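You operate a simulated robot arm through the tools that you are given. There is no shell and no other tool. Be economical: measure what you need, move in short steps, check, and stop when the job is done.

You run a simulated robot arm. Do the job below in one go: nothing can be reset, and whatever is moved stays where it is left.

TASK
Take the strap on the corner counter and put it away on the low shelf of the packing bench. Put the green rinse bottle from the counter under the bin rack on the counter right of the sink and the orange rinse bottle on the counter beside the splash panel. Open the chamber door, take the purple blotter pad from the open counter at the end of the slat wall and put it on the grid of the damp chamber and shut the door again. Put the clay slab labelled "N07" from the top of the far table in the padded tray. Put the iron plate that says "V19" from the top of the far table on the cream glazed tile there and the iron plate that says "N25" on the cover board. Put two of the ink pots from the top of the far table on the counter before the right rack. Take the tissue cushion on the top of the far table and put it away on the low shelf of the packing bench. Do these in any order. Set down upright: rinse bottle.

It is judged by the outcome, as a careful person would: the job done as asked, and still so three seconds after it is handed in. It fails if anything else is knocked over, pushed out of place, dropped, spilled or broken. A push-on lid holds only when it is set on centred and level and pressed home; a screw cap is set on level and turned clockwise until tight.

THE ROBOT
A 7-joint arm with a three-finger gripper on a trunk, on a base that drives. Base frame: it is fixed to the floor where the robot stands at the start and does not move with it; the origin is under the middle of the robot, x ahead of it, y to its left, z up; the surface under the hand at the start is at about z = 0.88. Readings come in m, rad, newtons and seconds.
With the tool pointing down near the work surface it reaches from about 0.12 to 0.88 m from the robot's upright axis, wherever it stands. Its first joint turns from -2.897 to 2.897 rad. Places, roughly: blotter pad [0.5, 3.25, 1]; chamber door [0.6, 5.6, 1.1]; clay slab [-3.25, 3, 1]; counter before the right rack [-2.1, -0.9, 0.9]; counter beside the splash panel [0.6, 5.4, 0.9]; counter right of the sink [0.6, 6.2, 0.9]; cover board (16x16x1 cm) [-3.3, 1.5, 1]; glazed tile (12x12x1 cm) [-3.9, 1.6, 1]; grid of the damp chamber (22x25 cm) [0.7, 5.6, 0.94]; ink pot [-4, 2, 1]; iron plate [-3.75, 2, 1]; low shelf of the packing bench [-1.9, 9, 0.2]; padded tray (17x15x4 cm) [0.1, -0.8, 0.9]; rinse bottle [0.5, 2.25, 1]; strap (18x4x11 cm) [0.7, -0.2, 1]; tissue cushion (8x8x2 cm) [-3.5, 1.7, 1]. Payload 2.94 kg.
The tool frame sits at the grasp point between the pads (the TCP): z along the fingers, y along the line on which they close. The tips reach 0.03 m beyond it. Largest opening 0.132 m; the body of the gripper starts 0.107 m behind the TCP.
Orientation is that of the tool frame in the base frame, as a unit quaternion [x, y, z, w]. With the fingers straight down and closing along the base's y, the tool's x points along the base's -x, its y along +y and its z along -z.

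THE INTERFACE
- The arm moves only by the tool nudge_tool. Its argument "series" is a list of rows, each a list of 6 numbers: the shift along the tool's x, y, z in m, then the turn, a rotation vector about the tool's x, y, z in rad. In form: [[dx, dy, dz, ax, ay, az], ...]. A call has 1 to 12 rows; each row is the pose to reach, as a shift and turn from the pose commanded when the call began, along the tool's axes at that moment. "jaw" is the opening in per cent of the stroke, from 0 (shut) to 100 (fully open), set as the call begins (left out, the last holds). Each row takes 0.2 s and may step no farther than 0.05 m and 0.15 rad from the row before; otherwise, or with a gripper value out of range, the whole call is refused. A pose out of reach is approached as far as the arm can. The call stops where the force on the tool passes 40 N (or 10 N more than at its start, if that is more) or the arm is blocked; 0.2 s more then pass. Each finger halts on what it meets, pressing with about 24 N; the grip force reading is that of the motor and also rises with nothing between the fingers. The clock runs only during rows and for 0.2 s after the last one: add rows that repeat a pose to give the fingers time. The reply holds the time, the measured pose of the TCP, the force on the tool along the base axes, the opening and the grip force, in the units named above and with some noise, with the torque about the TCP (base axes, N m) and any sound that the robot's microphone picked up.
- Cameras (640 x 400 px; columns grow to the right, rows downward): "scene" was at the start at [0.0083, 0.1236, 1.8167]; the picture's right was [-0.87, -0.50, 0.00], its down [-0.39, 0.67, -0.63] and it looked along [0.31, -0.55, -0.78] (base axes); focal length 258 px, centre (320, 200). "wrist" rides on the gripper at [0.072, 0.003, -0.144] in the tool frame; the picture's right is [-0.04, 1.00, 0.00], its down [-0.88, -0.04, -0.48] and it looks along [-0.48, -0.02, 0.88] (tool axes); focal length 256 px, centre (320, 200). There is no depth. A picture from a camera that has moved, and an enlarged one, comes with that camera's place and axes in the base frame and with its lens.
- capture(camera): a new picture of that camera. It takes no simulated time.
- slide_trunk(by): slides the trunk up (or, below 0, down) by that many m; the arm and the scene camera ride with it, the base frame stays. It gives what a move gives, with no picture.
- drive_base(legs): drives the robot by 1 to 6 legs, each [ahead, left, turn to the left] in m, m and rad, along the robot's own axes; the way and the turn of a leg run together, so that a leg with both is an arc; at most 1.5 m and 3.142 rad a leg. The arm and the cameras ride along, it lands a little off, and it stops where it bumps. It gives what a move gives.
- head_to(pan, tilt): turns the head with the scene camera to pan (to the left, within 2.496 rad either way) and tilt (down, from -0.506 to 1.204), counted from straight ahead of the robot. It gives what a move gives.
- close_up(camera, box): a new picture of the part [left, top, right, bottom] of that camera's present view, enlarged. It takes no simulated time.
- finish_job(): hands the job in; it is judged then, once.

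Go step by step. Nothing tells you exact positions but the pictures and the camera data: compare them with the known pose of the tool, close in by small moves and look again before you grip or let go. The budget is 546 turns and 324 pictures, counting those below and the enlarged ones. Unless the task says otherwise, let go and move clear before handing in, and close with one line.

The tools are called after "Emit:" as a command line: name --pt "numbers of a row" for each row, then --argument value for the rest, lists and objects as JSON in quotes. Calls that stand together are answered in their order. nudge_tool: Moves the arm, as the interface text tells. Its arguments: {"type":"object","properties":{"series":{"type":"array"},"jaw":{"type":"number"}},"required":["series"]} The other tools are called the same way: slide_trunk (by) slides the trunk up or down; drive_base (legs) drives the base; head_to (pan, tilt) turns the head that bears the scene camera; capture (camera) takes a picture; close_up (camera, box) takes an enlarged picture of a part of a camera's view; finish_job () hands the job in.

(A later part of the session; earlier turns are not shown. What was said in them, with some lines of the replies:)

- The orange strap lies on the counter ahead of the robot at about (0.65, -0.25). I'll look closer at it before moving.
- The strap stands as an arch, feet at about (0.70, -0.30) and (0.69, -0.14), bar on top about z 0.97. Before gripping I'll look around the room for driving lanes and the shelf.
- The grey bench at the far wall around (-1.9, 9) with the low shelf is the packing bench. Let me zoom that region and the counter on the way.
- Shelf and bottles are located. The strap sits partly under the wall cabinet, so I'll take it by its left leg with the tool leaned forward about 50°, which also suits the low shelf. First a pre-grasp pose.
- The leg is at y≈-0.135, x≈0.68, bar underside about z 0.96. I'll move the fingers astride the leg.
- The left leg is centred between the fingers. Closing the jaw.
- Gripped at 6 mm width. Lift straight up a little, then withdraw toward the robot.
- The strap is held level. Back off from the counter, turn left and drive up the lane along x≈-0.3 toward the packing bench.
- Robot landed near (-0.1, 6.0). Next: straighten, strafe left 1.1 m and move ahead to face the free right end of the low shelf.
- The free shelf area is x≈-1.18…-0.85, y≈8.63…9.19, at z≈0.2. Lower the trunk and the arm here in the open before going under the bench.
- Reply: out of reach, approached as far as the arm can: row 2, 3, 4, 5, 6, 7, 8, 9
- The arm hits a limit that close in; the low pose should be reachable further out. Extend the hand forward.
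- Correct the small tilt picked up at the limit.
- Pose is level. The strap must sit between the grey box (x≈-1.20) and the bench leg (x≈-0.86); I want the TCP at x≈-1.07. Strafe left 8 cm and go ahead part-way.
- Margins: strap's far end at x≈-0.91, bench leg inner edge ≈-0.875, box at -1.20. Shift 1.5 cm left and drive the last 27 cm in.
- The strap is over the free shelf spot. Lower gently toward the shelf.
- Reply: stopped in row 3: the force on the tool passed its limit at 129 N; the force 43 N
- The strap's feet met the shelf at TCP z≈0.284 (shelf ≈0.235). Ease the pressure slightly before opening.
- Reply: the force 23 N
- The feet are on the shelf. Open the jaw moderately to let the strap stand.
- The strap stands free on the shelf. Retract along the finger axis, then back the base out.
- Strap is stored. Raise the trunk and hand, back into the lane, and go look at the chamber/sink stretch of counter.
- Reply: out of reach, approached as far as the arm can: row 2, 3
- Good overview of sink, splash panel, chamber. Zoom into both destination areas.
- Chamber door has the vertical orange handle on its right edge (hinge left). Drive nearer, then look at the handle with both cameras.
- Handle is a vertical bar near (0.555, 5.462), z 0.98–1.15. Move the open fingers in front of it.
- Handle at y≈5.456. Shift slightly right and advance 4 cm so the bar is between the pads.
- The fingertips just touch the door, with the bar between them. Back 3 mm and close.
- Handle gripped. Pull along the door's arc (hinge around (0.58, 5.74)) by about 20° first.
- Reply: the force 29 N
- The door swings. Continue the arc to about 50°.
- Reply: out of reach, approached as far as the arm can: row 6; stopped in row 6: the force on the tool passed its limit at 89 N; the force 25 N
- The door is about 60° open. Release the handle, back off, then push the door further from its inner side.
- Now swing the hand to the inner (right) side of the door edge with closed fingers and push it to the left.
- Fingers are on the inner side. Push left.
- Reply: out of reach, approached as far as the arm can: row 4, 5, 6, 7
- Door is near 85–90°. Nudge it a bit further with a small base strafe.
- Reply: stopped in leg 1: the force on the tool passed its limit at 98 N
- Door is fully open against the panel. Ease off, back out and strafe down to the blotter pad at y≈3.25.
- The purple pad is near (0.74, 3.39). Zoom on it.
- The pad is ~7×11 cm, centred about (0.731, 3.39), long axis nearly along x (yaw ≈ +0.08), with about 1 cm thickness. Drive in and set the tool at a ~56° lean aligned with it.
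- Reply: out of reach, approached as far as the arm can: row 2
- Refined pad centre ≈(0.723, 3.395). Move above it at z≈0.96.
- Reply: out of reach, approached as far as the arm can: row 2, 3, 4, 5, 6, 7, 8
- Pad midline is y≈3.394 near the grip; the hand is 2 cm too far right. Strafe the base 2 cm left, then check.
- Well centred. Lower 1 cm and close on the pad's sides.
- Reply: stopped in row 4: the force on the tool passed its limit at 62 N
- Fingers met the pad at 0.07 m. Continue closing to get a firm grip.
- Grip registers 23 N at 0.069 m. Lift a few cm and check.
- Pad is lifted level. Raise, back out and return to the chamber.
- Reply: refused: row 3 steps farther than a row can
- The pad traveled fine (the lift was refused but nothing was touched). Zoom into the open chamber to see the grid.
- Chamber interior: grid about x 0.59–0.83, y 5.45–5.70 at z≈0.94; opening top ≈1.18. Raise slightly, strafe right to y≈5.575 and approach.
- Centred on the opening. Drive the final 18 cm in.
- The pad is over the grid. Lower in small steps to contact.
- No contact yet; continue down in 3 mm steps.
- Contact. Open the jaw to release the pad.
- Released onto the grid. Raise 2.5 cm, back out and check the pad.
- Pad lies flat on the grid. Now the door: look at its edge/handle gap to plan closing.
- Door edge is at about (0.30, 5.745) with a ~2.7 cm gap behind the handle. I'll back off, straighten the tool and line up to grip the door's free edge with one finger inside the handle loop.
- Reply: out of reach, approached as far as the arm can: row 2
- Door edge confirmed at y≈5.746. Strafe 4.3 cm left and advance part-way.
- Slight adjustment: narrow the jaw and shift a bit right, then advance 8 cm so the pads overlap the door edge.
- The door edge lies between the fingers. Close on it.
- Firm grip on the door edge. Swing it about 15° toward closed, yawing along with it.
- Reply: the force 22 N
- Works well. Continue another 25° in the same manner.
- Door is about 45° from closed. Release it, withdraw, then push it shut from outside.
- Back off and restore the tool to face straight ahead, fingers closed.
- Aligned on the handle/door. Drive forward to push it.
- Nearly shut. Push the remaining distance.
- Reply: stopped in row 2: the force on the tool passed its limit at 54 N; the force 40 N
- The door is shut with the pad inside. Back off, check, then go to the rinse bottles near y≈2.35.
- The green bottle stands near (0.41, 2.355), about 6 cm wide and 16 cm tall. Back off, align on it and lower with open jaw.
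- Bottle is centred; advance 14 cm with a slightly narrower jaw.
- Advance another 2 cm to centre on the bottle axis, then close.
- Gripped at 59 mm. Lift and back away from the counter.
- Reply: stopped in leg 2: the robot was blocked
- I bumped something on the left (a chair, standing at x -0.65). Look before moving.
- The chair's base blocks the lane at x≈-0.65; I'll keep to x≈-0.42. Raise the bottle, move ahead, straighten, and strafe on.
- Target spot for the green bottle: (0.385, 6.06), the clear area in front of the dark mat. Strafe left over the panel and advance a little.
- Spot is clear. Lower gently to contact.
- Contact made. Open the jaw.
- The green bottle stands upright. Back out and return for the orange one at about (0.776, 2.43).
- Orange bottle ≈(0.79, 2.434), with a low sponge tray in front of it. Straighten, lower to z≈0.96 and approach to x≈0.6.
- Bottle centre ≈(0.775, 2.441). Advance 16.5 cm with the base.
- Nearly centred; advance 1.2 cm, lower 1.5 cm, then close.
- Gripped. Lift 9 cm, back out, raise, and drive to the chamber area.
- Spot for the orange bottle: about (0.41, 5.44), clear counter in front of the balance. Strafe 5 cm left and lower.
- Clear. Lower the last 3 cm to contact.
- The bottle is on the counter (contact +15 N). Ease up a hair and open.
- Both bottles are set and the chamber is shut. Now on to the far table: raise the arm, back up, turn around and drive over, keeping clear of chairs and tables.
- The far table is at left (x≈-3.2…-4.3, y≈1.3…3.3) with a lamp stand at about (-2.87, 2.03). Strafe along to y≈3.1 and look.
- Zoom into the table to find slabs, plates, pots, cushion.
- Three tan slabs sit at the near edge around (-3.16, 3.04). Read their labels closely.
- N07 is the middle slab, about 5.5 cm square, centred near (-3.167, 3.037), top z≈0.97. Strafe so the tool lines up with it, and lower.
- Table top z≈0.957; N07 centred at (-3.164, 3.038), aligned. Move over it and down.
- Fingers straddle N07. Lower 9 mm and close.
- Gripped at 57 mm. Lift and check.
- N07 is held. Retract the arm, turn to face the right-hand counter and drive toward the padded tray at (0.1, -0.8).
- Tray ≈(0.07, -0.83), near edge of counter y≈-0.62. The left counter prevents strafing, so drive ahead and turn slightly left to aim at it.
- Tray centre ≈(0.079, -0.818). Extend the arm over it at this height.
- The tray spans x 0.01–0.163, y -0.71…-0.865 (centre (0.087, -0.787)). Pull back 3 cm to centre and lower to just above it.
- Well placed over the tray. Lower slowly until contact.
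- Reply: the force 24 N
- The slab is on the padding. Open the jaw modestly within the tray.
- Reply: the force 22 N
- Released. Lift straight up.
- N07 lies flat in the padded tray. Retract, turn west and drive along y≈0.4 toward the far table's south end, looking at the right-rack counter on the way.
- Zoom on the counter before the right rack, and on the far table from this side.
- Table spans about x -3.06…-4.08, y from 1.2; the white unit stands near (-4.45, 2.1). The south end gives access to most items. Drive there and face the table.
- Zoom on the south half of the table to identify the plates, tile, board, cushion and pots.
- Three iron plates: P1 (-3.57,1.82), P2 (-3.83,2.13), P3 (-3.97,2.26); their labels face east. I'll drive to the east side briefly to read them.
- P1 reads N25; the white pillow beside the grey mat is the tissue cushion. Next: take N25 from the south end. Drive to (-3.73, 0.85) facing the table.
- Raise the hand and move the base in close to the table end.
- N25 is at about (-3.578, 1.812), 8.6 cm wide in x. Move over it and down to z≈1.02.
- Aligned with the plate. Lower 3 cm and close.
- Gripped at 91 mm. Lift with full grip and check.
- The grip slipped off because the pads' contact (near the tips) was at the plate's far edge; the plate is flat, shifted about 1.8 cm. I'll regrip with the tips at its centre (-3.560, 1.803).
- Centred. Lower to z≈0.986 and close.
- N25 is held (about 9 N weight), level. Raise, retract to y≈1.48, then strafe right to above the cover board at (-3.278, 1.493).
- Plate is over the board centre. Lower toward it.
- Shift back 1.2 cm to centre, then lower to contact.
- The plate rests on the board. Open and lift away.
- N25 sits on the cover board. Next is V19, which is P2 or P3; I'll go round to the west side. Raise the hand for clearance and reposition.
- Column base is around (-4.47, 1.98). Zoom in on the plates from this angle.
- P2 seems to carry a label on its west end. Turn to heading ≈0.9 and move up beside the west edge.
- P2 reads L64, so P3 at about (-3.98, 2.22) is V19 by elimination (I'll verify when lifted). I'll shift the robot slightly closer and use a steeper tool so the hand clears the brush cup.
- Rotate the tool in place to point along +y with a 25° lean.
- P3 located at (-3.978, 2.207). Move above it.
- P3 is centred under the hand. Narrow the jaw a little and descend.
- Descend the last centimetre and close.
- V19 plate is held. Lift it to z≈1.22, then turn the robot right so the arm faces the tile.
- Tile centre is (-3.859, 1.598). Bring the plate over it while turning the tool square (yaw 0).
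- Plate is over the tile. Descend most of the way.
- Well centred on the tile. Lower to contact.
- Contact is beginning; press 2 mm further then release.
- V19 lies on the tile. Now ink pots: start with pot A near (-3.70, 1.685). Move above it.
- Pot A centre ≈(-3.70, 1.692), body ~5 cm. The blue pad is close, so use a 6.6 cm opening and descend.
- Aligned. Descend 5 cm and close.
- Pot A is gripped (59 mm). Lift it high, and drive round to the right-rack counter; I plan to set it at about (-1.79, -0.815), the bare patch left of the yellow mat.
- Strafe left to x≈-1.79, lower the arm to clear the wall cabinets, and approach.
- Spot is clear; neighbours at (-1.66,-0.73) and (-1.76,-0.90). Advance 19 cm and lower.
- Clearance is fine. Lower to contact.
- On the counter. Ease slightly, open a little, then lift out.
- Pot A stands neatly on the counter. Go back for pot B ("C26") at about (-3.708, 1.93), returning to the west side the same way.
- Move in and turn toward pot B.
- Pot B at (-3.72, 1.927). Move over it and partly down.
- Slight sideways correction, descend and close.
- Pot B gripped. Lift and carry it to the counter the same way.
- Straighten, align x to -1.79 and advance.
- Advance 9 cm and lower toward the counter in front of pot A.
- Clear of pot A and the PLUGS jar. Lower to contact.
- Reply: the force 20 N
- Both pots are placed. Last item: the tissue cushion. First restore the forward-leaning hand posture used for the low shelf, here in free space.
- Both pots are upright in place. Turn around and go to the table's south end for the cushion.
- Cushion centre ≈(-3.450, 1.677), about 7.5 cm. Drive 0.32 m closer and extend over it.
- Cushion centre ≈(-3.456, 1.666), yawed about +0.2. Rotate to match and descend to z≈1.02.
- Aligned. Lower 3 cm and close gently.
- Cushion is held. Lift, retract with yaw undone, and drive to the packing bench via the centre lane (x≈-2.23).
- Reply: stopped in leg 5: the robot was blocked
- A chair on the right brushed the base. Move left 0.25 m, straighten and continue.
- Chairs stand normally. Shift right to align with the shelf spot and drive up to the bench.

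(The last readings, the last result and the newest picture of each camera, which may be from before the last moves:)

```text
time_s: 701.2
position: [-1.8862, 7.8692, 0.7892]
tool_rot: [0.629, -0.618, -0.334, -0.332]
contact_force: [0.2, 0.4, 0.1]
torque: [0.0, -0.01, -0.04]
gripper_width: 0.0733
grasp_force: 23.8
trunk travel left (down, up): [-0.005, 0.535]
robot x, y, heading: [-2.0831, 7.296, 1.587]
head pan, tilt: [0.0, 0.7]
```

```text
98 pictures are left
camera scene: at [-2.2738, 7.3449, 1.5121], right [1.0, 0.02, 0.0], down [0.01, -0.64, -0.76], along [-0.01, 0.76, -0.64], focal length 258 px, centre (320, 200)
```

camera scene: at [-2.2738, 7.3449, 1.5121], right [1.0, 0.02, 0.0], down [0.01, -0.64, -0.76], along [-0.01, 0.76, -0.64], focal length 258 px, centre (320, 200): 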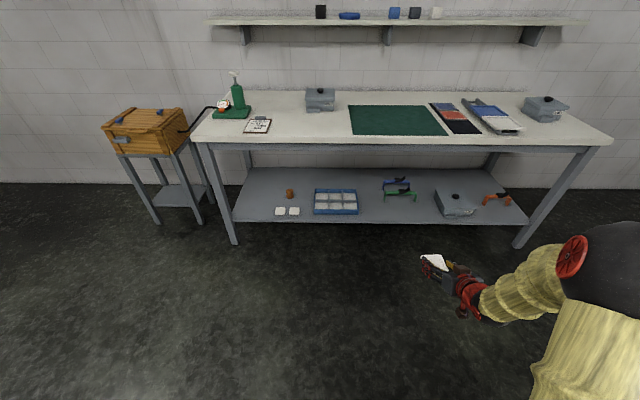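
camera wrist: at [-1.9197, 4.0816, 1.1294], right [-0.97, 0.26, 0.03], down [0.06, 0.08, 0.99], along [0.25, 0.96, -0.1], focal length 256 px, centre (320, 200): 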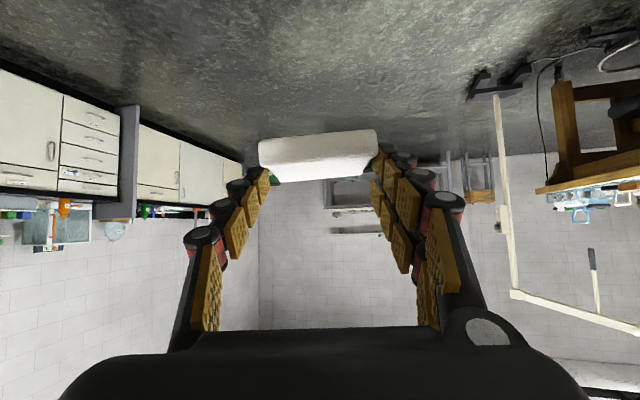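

Target cushion spot: about (-1.88, 8.74), between the blue tray and the green strap. Extend forward a bit and lower the hand to z≈0.33 here.

Emit:
nudge_tool --pt "-0.025 0 0.037 0 0 0" --pt "-0.05 0 0.074 0 0 0" --pt "-0.0615 0 0.091 0 0 0" --pt "-0.022 0 0.118 0 0 0" --pt "0.017 0 0.144 0 0 0" --pt "0.057 0 0.171 0 0 0" --pt "0.096 0 0.197 0 0 0" --pt "0.136 0 0.224 0 0 0" --pt "0.175 0 0.251 0 0 0" --pt "0.215 0 0.277 0 0 0" --pt "0.255 0 0.304 0 0 0" --pt "0.28 0 0.321 0 0 0"

Emit:
nudge_tool --pt "0.02 0 0.0135 0 0 0" --pt "0.04 0 0.027 0 0 0" --pt "0.04 0 0.027 0 0 0"

Emit:
capture --camera "wrist"

Emit:
capture --camera "scene"

```text
time_s: 703.8
position: [-1.8856, 7.9815, 0.3764]
tool_rot: [0.63, -0.617, -0.335, -0.331]
contact_force: [-0.2, 0.2, 1.0]
torque: [-0.03, -0.02, 0.03]
gripper_width: 0.0734
grasp_force: 23.8
trunk travel left (down, up): [-0.005, 0.535]
robot x, y, heading: [-2.081, 7.2952, 1.59]
head pan, tilt: [0.0, 0.7]
```

```text
time_s: 704.6
position: [-1.8844, 7.9817, 0.3296]
tool_rot: [0.629, -0.617, -0.335, -0.332]
contact_force: [0.4, -1.1, -0.3]
torque: [0.0, -0.01, 0.0]
gripper_width: 0.0729
grasp_force: 24.1
trunk travel left (down, up): [-0.005, 0.535]
robot x, y, heading: [-2.0837, 7.2943, 1.587]
head pan, tilt: [0.0, 0.7]
```

```text
97 pictures are left
camera wrist: at [-1.8852, 7.822, 0.3499], right [-1.0, 0.01, 0.03], down [0.03, 0.09, 0.99], along [0.01, 1.0, -0.09], focal length 256 px, centre (320, 200)
```

wrist: 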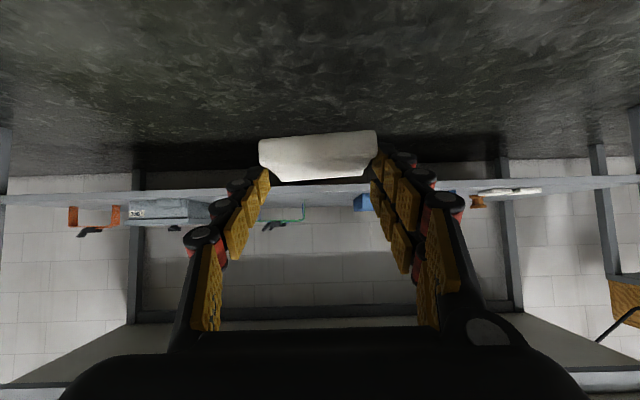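

```text
96 pictures are left
camera scene: at [-2.2737, 7.3451, 1.512], right [1.0, 0.02, 0.0], down [0.01, -0.64, -0.76], along [-0.01, 0.76, -0.64], focal length 258 px, centre (320, 200)
```

scene: 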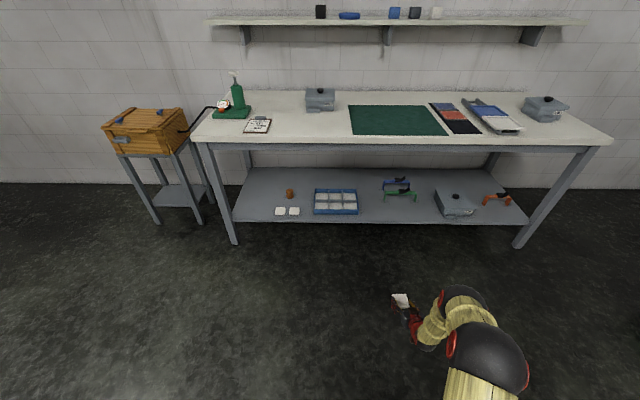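

Pose reached without limits. Drive in part-way, then check.

Emit:
drive_base --legs '[[0, 0, -0.016], [0.45, 0, 0]]'

Emit:
capture --camera "wrist"

Emit:
capture --camera "scene"

```text
time_s: 707.6
position: [-1.8719, 8.4179, 0.33]
tool_rot: [-0.624, 0.624, 0.331, 0.335]
contact_force: [-0.2, -0.5, -0.1]
torque: [-0.02, 0.02, -0.01]
gripper_width: 0.0729
grasp_force: 23.6
trunk travel left (down, up): [-0.005, 0.535]
robot x, y, heading: [-2.0836, 7.7335, 1.569]
head pan, tilt: [0.0, 0.7]
```

```text
95 pictures are left
camera wrist: at [-1.8757, 8.259, 0.3501], right [-1.0, 0.03, 0.03], down [0.03, 0.09, 0.99], along [0.02, 1.0, -0.09], focal length 256 px, centre (320, 200)
```

wrist: 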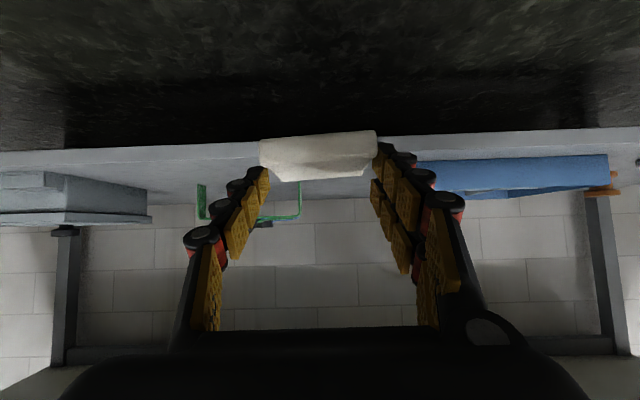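

```text
94 pictures are left
camera scene: at [-2.2729, 7.7893, 1.512], right [1.0, 0.0, 0.0], down [0.0, -0.64, -0.76], along [0.0, 0.76, -0.64], focal length 258 px, centre (320, 200)
```

scene: 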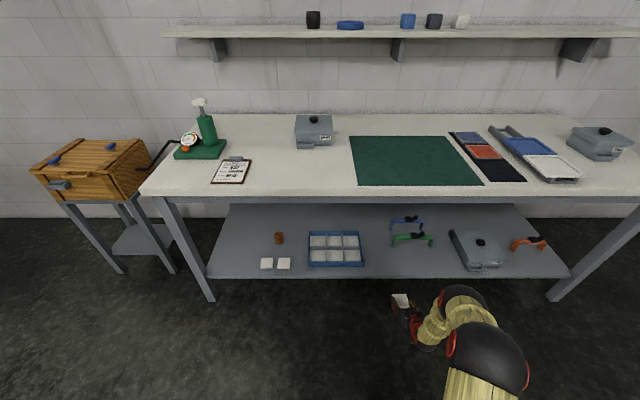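

Gap between tray (x≈-2.04) and green strap (x≈-1.82): aim for x≈-1.92. Shift left 4.5 cm and drive in.

Emit:
drive_base --legs '[[0, 0.045, 0], [0.3, 0, 0]]'

Emit:
capture --camera "wrist"

Emit:
close_up --camera "scene" --box '[280, 200, 480, 340]'

```text
time_s: 710.2
position: [-1.9226, 8.7202, 0.33]
tool_rot: [0.625, -0.622, -0.333, -0.334]
contact_force: [-0.1, -0.4, 0.3]
torque: [-0.02, -0.02, -0.01]
gripper_width: 0.0732
grasp_force: 24.1
trunk travel left (down, up): [-0.005, 0.535]
robot x, y, heading: [-2.1308, 8.0336, 1.576]
head pan, tilt: [0.0, 0.7]
```

```text
93 pictures are left
camera wrist: at [-1.9249, 8.5603, 0.35], right [-1.0, 0.02, 0.03], down [0.03, 0.09, 0.99], along [0.02, 1.0, -0.09], focal length 256 px, centre (320, 200)
```

wrist: 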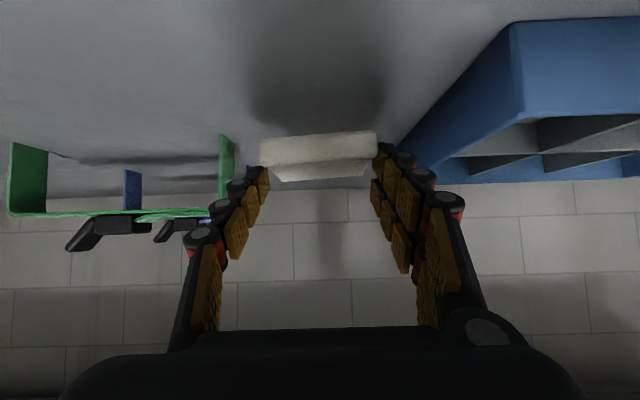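

```text
2.86 times, centred on (380, 270) of scene
camera zoom: at [-2.3193, 8.0884, 1.512], right [1.0, 0.01, 0.0], down [0.0, -0.64, -0.76], along [0.0, 0.76, -0.64], focal length 737 px, centre (149, 0)
```

zoom: 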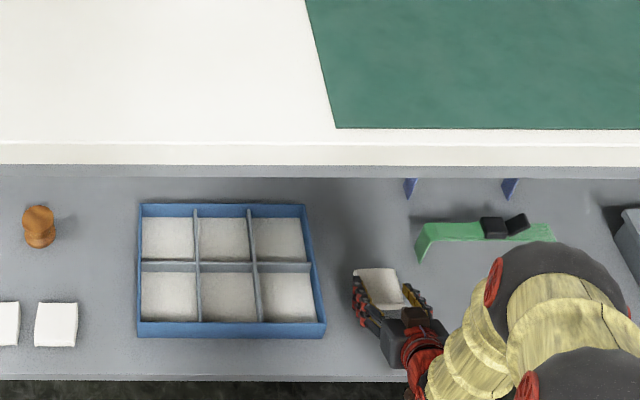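

Tray edge is at x≈-2.0; shift 1.5 cm right and lower.

Emit:
nudge_tool --pt "0 -0.015 0 0 0 0" --pt "0.0166 -0.015 0.0112 0 0 0" --pt "0.0332 -0.015 0.0224 0 0 0" --pt "0.0357 -0.015 0.024 0 0 0" --pt "0.0382 -0.015 0.0258 0 0 0"

Emit:
capture --camera "wrist"

```text
time_s: 711.4
position: [-1.9066, 8.7214, 0.2863]
tool_rot: [0.624, -0.622, -0.333, -0.335]
contact_force: [1.3, -1.5, 8.5]
torque: [0.49, 0.31, -0.03]
gripper_width: 0.0733
grasp_force: 24.2
trunk travel left (down, up): [-0.005, 0.535]
robot x, y, heading: [-2.1302, 8.0338, 1.575]
head pan, tilt: [0.0, 0.7]
```

```text
91 pictures are left
camera wrist: at [-1.9094, 8.5619, 0.3056], right [-1.0, 0.02, 0.03], down [0.03, 0.09, 1.0], along [0.02, 1.0, -0.09], focal length 256 px, centre (320, 200)
```

wrist: 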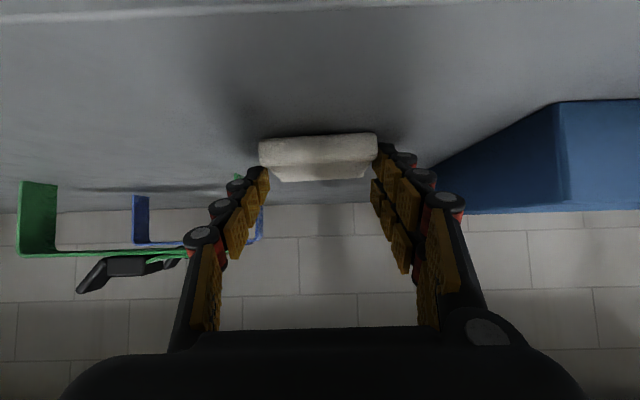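

Contact began (8.5 N). Press 2 mm more and open moderately.

Emit:
nudge_tool --pt "0.0015 0 0.001 0 0 0" --pt "0.0015 0 0.001 0 0 0"

Emit:
nudge_tool --pt "0 0 0 0 0 0" --pt "0 0 0 0 0 0" --pt "0 0 0 0 0 0" --jaw 70

Emit:
capture --camera "wrist"

```text
time_s: 712.0
position: [-1.9074, 8.7215, 0.2841]
tool_rot: [0.625, -0.621, -0.334, -0.336]
contact_force: [1.6, 0.1, 14.5]
torque: [0.58, 0.19, -0.08]
gripper_width: 0.0733
grasp_force: 24.3
trunk travel left (down, up): [-0.005, 0.535]
robot x, y, heading: [-2.1286, 8.0353, 1.577]
head pan, tilt: [0.0, 0.7]
```

```text
time_s: 712.8
position: [-1.9077, 8.7189, 0.2811]
tool_rot: [0.626, -0.622, -0.332, -0.332]
contact_force: [0.1, -0.8, 1.8]
torque: [0.03, 0.06, 0.04]
gripper_width: 0.0936
grasp_force: 0.1
trunk travel left (down, up): [-0.005, 0.535]
robot x, y, heading: [-2.1288, 8.0344, 1.574]
head pan, tilt: [0.0, 0.7]
```

```text
90 pictures are left
camera wrist: at [-1.9106, 8.5593, 0.3015], right [-1.0, 0.02, 0.03], down [0.03, 0.1, 0.99], along [0.02, 1.0, -0.1], focal length 256 px, centre (320, 200)
```

wrist: 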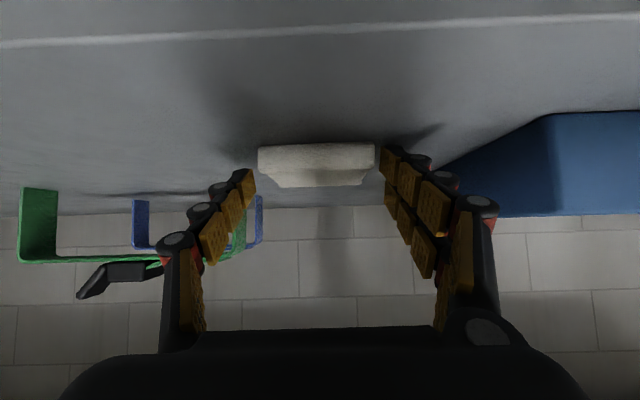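

The cushion is resting free on the shelf. Raise slightly, retract and back out.

Emit:
nudge_tool --pt "-0.016 0 -0.011 0 0 0" --pt "-0.04 0 -0.027 0 0 0" --pt "-0.05 0 -0.034 0 0 0"

Emit:
drive_base --legs '[[-0.6, 0, 0]]'

Emit:
capture --camera "scene"

Emit:
close_up --camera "scene" --box '[240, 150, 540, 250]'

```text
time_s: 713.6
position: [-1.9074, 8.719, 0.3418]
tool_rot: [0.625, -0.622, -0.332, -0.334]
contact_force: [-0.2, -0.7, -0.8]
torque: [0.03, 0.03, 0.02]
gripper_width: 0.0927
grasp_force: 0.1
trunk travel left (down, up): [-0.005, 0.535]
robot x, y, heading: [-2.1294, 8.0352, 1.578]
head pan, tilt: [0.0, 0.7]
```

```text
time_s: 717.0
position: [-1.9104, 8.1217, 0.3411]
tool_rot: [0.629, -0.618, -0.335, -0.332]
contact_force: [0.6, 0.1, 0.5]
torque: [0.0, 0.01, 0.0]
gripper_width: 0.0924
grasp_force: 0.0
trunk travel left (down, up): [-0.005, 0.535]
robot x, y, heading: [-2.1245, 7.4347, 1.585]
head pan, tilt: [0.0, 0.7]
```

```text
89 pictures are left
camera scene: at [-2.3132, 7.486, 1.512], right [1.0, 0.02, 0.0], down [0.01, -0.64, -0.76], along [-0.01, 0.76, -0.64], focal length 258 px, centre (320, 200)
```

scene: 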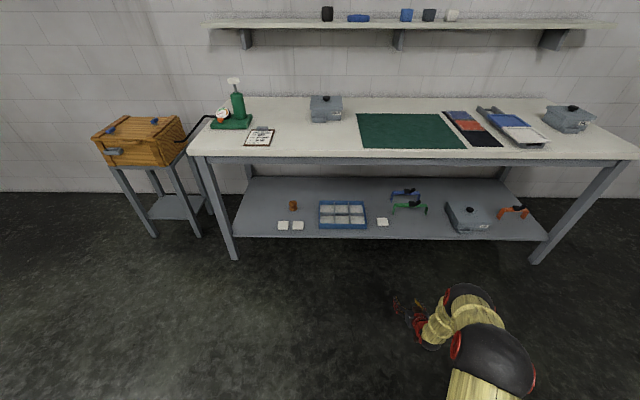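

```text
2.13 times, centred on (390, 200) of scene
camera zoom: at [-2.3132, 7.486, 1.512], right [1.0, 0.02, 0.0], down [0.01, -0.64, -0.76], along [-0.01, 0.76, -0.64], focal length 550 px, centre (171, 200)
```

zoom: 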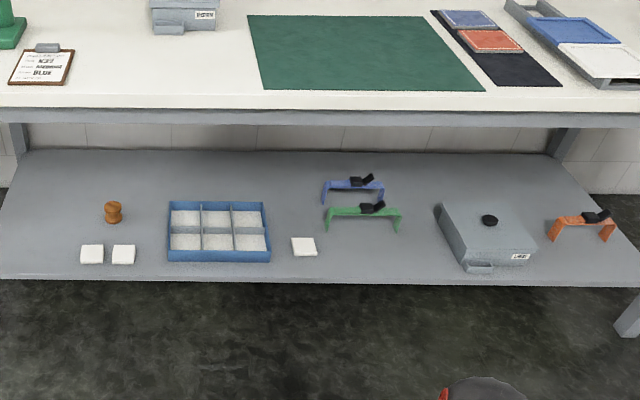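

All items are placed. For certainty I'll verify the plate's label on the tile: raise the arm and drive to the table's east side.

Emit:
slide_trunk --by 0.32

Emit:
nudge_tool --pt "-0.033 0 -0.022 0 0 0" --pt "-0.066 0 -0.045 0 0 0" --pt "-0.1 0 -0.067 0 0 0" --pt "-0.133 0 -0.09 0 0 0" --pt "-0.166 0 -0.112 0 0 0" --pt "-0.2 0 -0.134 0 0 0" --pt "-0.24 0 -0.16 0 0 0" --pt "-0.28 0 -0.185 0 0 0" --jaw 30

Emit:
drive_base --legs '[[-0.7, 0, -0.014], [0, 0.3, 0], [-1.5, 0, 0], [-1.5, 0, 0]]'

Emit:
head_to --pan 2.2 --tilt 0.5

Emit:
capture --camera "scene"

```text
time_s: 720.1
position: [-1.909, 8.1215, 0.6616]
tool_rot: [0.629, -0.618, -0.335, -0.331]
contact_force: [-0.3, -0.5, -0.4]
torque: [0.01, -0.02, 0.0]
gripper_width: 0.0924
grasp_force: 0.1
trunk travel left (down, up): [-0.325, 0.215]
robot x, y, heading: [-2.1235, 7.433, 1.584]
head pan, tilt: [0.0, 0.7]
```

```text
time_s: 722.0
position: [-1.9106, 8.1217, 0.9967]
tool_rot: [0.628, -0.619, -0.334, -0.332]
contact_force: [0.5, -0.5, -0.2]
torque: [0.09, -0.01, -0.01]
gripper_width: 0.0395
grasp_force: 0.1
trunk travel left (down, up): [-0.325, 0.215]
robot x, y, heading: [-2.1225, 7.4329, 1.587]
head pan, tilt: [0.0, 0.7]
```

```text
time_s: 728.7
position: [-2.1508, 7.3492, 0.9974]
tool_rot: [-0.609, 0.639, 0.322, 0.342]
contact_force: [-0.6, 0.9, 0.4]
torque: [0.02, -0.03, -0.01]
gripper_width: 0.0396
grasp_force: 0.1
trunk travel left (down, up): [-0.325, 0.215]
robot x, y, heading: [-2.4075, 6.6739, 1.521]
head pan, tilt: [0.0, 0.7]
stopped in leg 3: the robot was blocked; the commanded pose is now the measured one
```

```text
time_s: 730.7
position: [-2.1514, 7.3488, 0.9977]
tool_rot: [-0.608, 0.639, 0.323, 0.343]
contact_force: [0.0, -0.2, 0.2]
torque: [-0.01, -0.02, 0.02]
gripper_width: 0.0394
grasp_force: 0.1
trunk travel left (down, up): [-0.325, 0.215]
robot x, y, heading: [-2.4065, 6.6733, 1.523]
head pan, tilt: [2.201, 0.499]
```

```text
87 pictures are left
camera scene: at [-2.6755, 6.6045, 1.8498], right [-0.55, 0.84, 0.0], down [0.4, 0.26, -0.88], along [-0.73, -0.48, -0.48], focal length 258 px, centre (320, 200)
```

scene: 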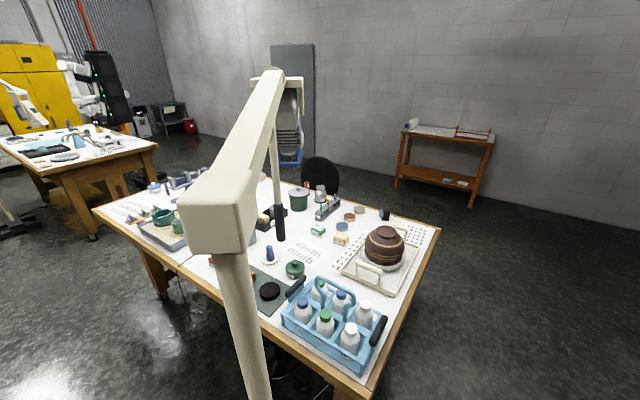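

I grazed the second lamp stand's foot; it stands as before. I'll step away from it and check it once.

Emit:
drive_base --legs '[[0.05, -0.3, 0.048]]'

Emit:
head_to --pan 1.9 --tilt 0.75

Emit:
capture --camera "scene"

```text
time_s: 732.8
position: [-1.8843, 7.4042, 0.9979]
tool_rot: [-0.623, 0.624, 0.331, 0.335]
contact_force: [0.0, 0.0, -0.4]
torque: [-0.02, 0.02, 0.03]
gripper_width: 0.0397
grasp_force: 0.1
trunk travel left (down, up): [-0.325, 0.215]
robot x, y, heading: [-2.1068, 6.7172, 1.568]
head pan, tilt: [2.201, 0.499]
```

```text
time_s: 733.6
position: [-1.8856, 7.4035, 0.9988]
tool_rot: [0.624, -0.623, -0.332, -0.334]
contact_force: [0.5, -0.5, -1.8]
torque: [0.02, -0.02, 0.02]
gripper_width: 0.0396
grasp_force: 0.1
trunk travel left (down, up): [-0.325, 0.215]
robot x, y, heading: [-2.1066, 6.7172, 1.577]
head pan, tilt: [1.901, 0.75]
```

```text
86 pictures are left
camera scene: at [-2.3763, 6.6604, 1.8278], right [-0.33, 0.95, 0.0], down [0.64, 0.22, -0.73], along [-0.69, -0.24, -0.68], focal length 258 px, centre (320, 200)
```

scene: 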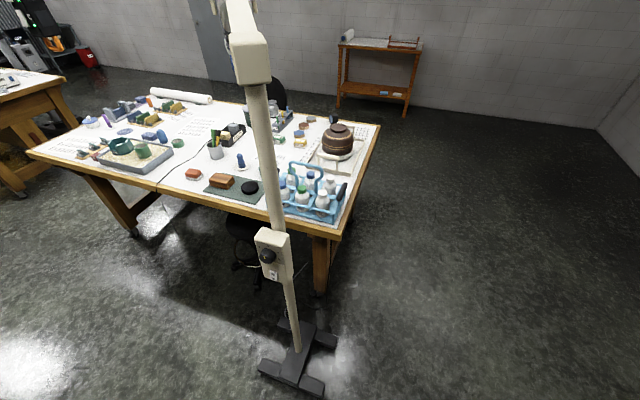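

The stand is undisturbed. A last check of the V19 label from a clear spot further south.

Emit:
drive_base --legs '[[-1.5, 0, 0], [-0.4, 0.2, 0]]'

Emit:
head_to --pan 2.2 --tilt 0.25

Emit:
capture --camera "scene"

```text
time_s: 743.2
position: [-2.0707, 5.5296, 0.9981]
tool_rot: [0.628, -0.619, -0.334, -0.332]
contact_force: [-0.3, -1.0, 0.4]
torque: [0.0, -0.03, -0.02]
gripper_width: 0.0394
grasp_force: 0.0
trunk travel left (down, up): [-0.325, 0.215]
robot x, y, heading: [-2.2876, 4.8398, 1.585]
head pan, tilt: [1.901, 0.75]
```

```text
time_s: 744.1
position: [-2.0698, 5.5296, 0.9975]
tool_rot: [0.629, -0.619, -0.334, -0.332]
contact_force: [-0.4, -0.2, 0.1]
torque: [0.02, 0.0, -0.01]
gripper_width: 0.0395
grasp_force: 0.1
trunk travel left (down, up): [-0.325, 0.215]
robot x, y, heading: [-2.2862, 4.8384, 1.583]
head pan, tilt: [2.201, 0.25]
```

```text
85 pictures are left
camera scene: at [-2.5476, 4.7516, 1.8728], right [-0.6, 0.8, 0.0], down [0.2, 0.15, -0.97], along [-0.77, -0.58, -0.25], focal length 258 px, centre (320, 200)
```

scene: 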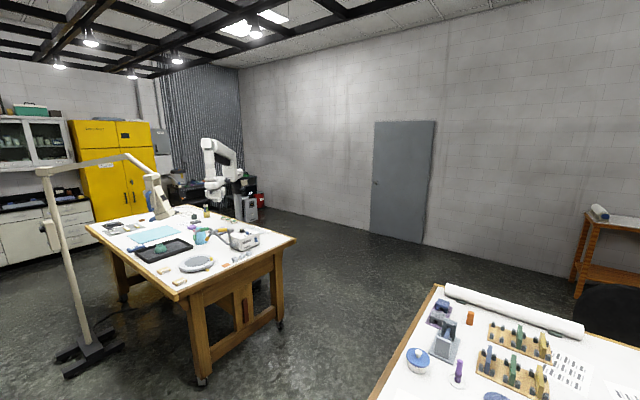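

Emit:
close_up --camera "scene" --box '[162, 203, 186, 219]'

```text
16.00 times, centred on (174, 211) of scene
camera zoom: at [-2.5476, 4.7516, 1.8728], right [-0.6, 0.8, 0.0], down [0.2, 0.15, -0.97], along [-0.77, -0.58, -0.25], focal length 4126 px, centre (2656, 24)
```

zoom: 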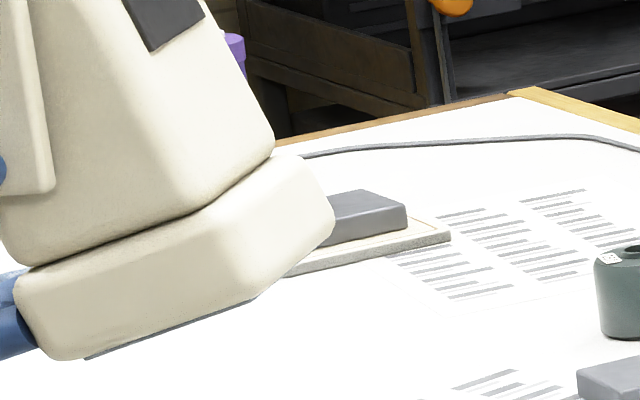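

The lamp head hides it; move a little further along at x≈-2.45.

Emit:
drive_base --legs '[[0, 0.17, -0.013], [-1.3, 0, 0]]'

Emit:
capture --camera "scene"

```text
time_s: 751.7
position: [-2.2253, 4.2441, 0.9986]
tool_rot: [0.629, -0.619, -0.334, -0.332]
contact_force: [-0.5, -0.7, -0.2]
torque: [0.0, 0.01, 0.0]
gripper_width: 0.0395
grasp_force: 0.1
trunk travel left (down, up): [-0.325, 0.215]
robot x, y, heading: [-2.4359, 3.5522, 1.588]
head pan, tilt: [2.201, 0.25]
```

```text
83 pictures are left
camera scene: at [-2.7023, 3.4654, 1.8729], right [-0.6, 0.8, 0.0], down [0.2, 0.15, -0.97], along [-0.77, -0.58, -0.25], focal length 258 px, centre (320, 200)
```

scene: 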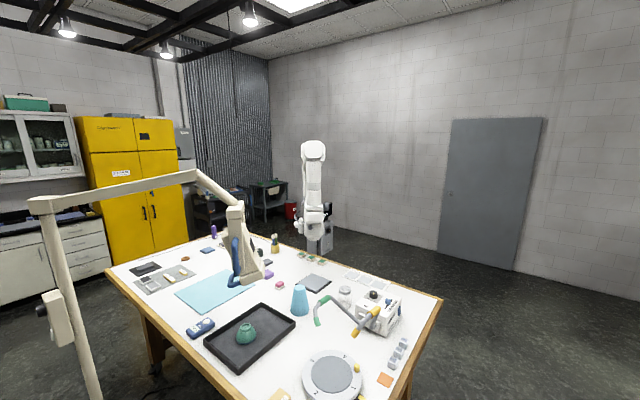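

Emit:
close_up --camera "scene" --box '[204, 230, 236, 252]'

```text
16.00 times, centred on (220, 241) of scene
camera zoom: at [-2.7023, 3.4654, 1.8729], right [-0.6, 0.8, 0.0], down [0.2, 0.15, -0.97], along [-0.77, -0.58, -0.25], focal length 4126 px, centre (1920, -456)
```

zoom: 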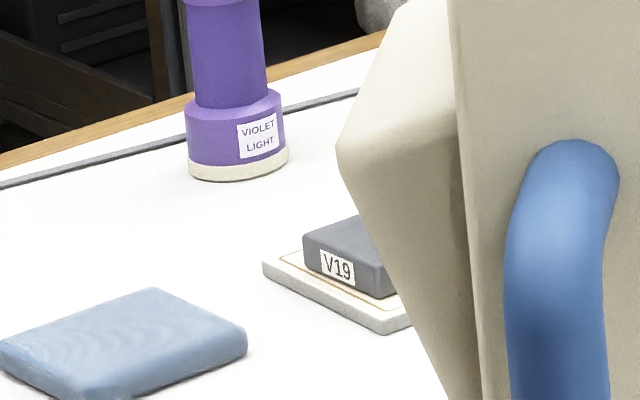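

The label on the tile reads V19, and the gripper is empty and clear of everything. I'm handing the job in.

Emit:
finish_job

```text
The job is handed in.
```

I did every task on the list and handed the job in. Along the way the robot's base bumped a chair twice and a lamp stand foot once. The lamp stand had not moved and the chairs looked undisturbed, but I couldn't confirm the chairs' exact positions. The N25 plate also slid about 2 cm on the table on the first try at picking it up, then went onto the cover board without trouble.
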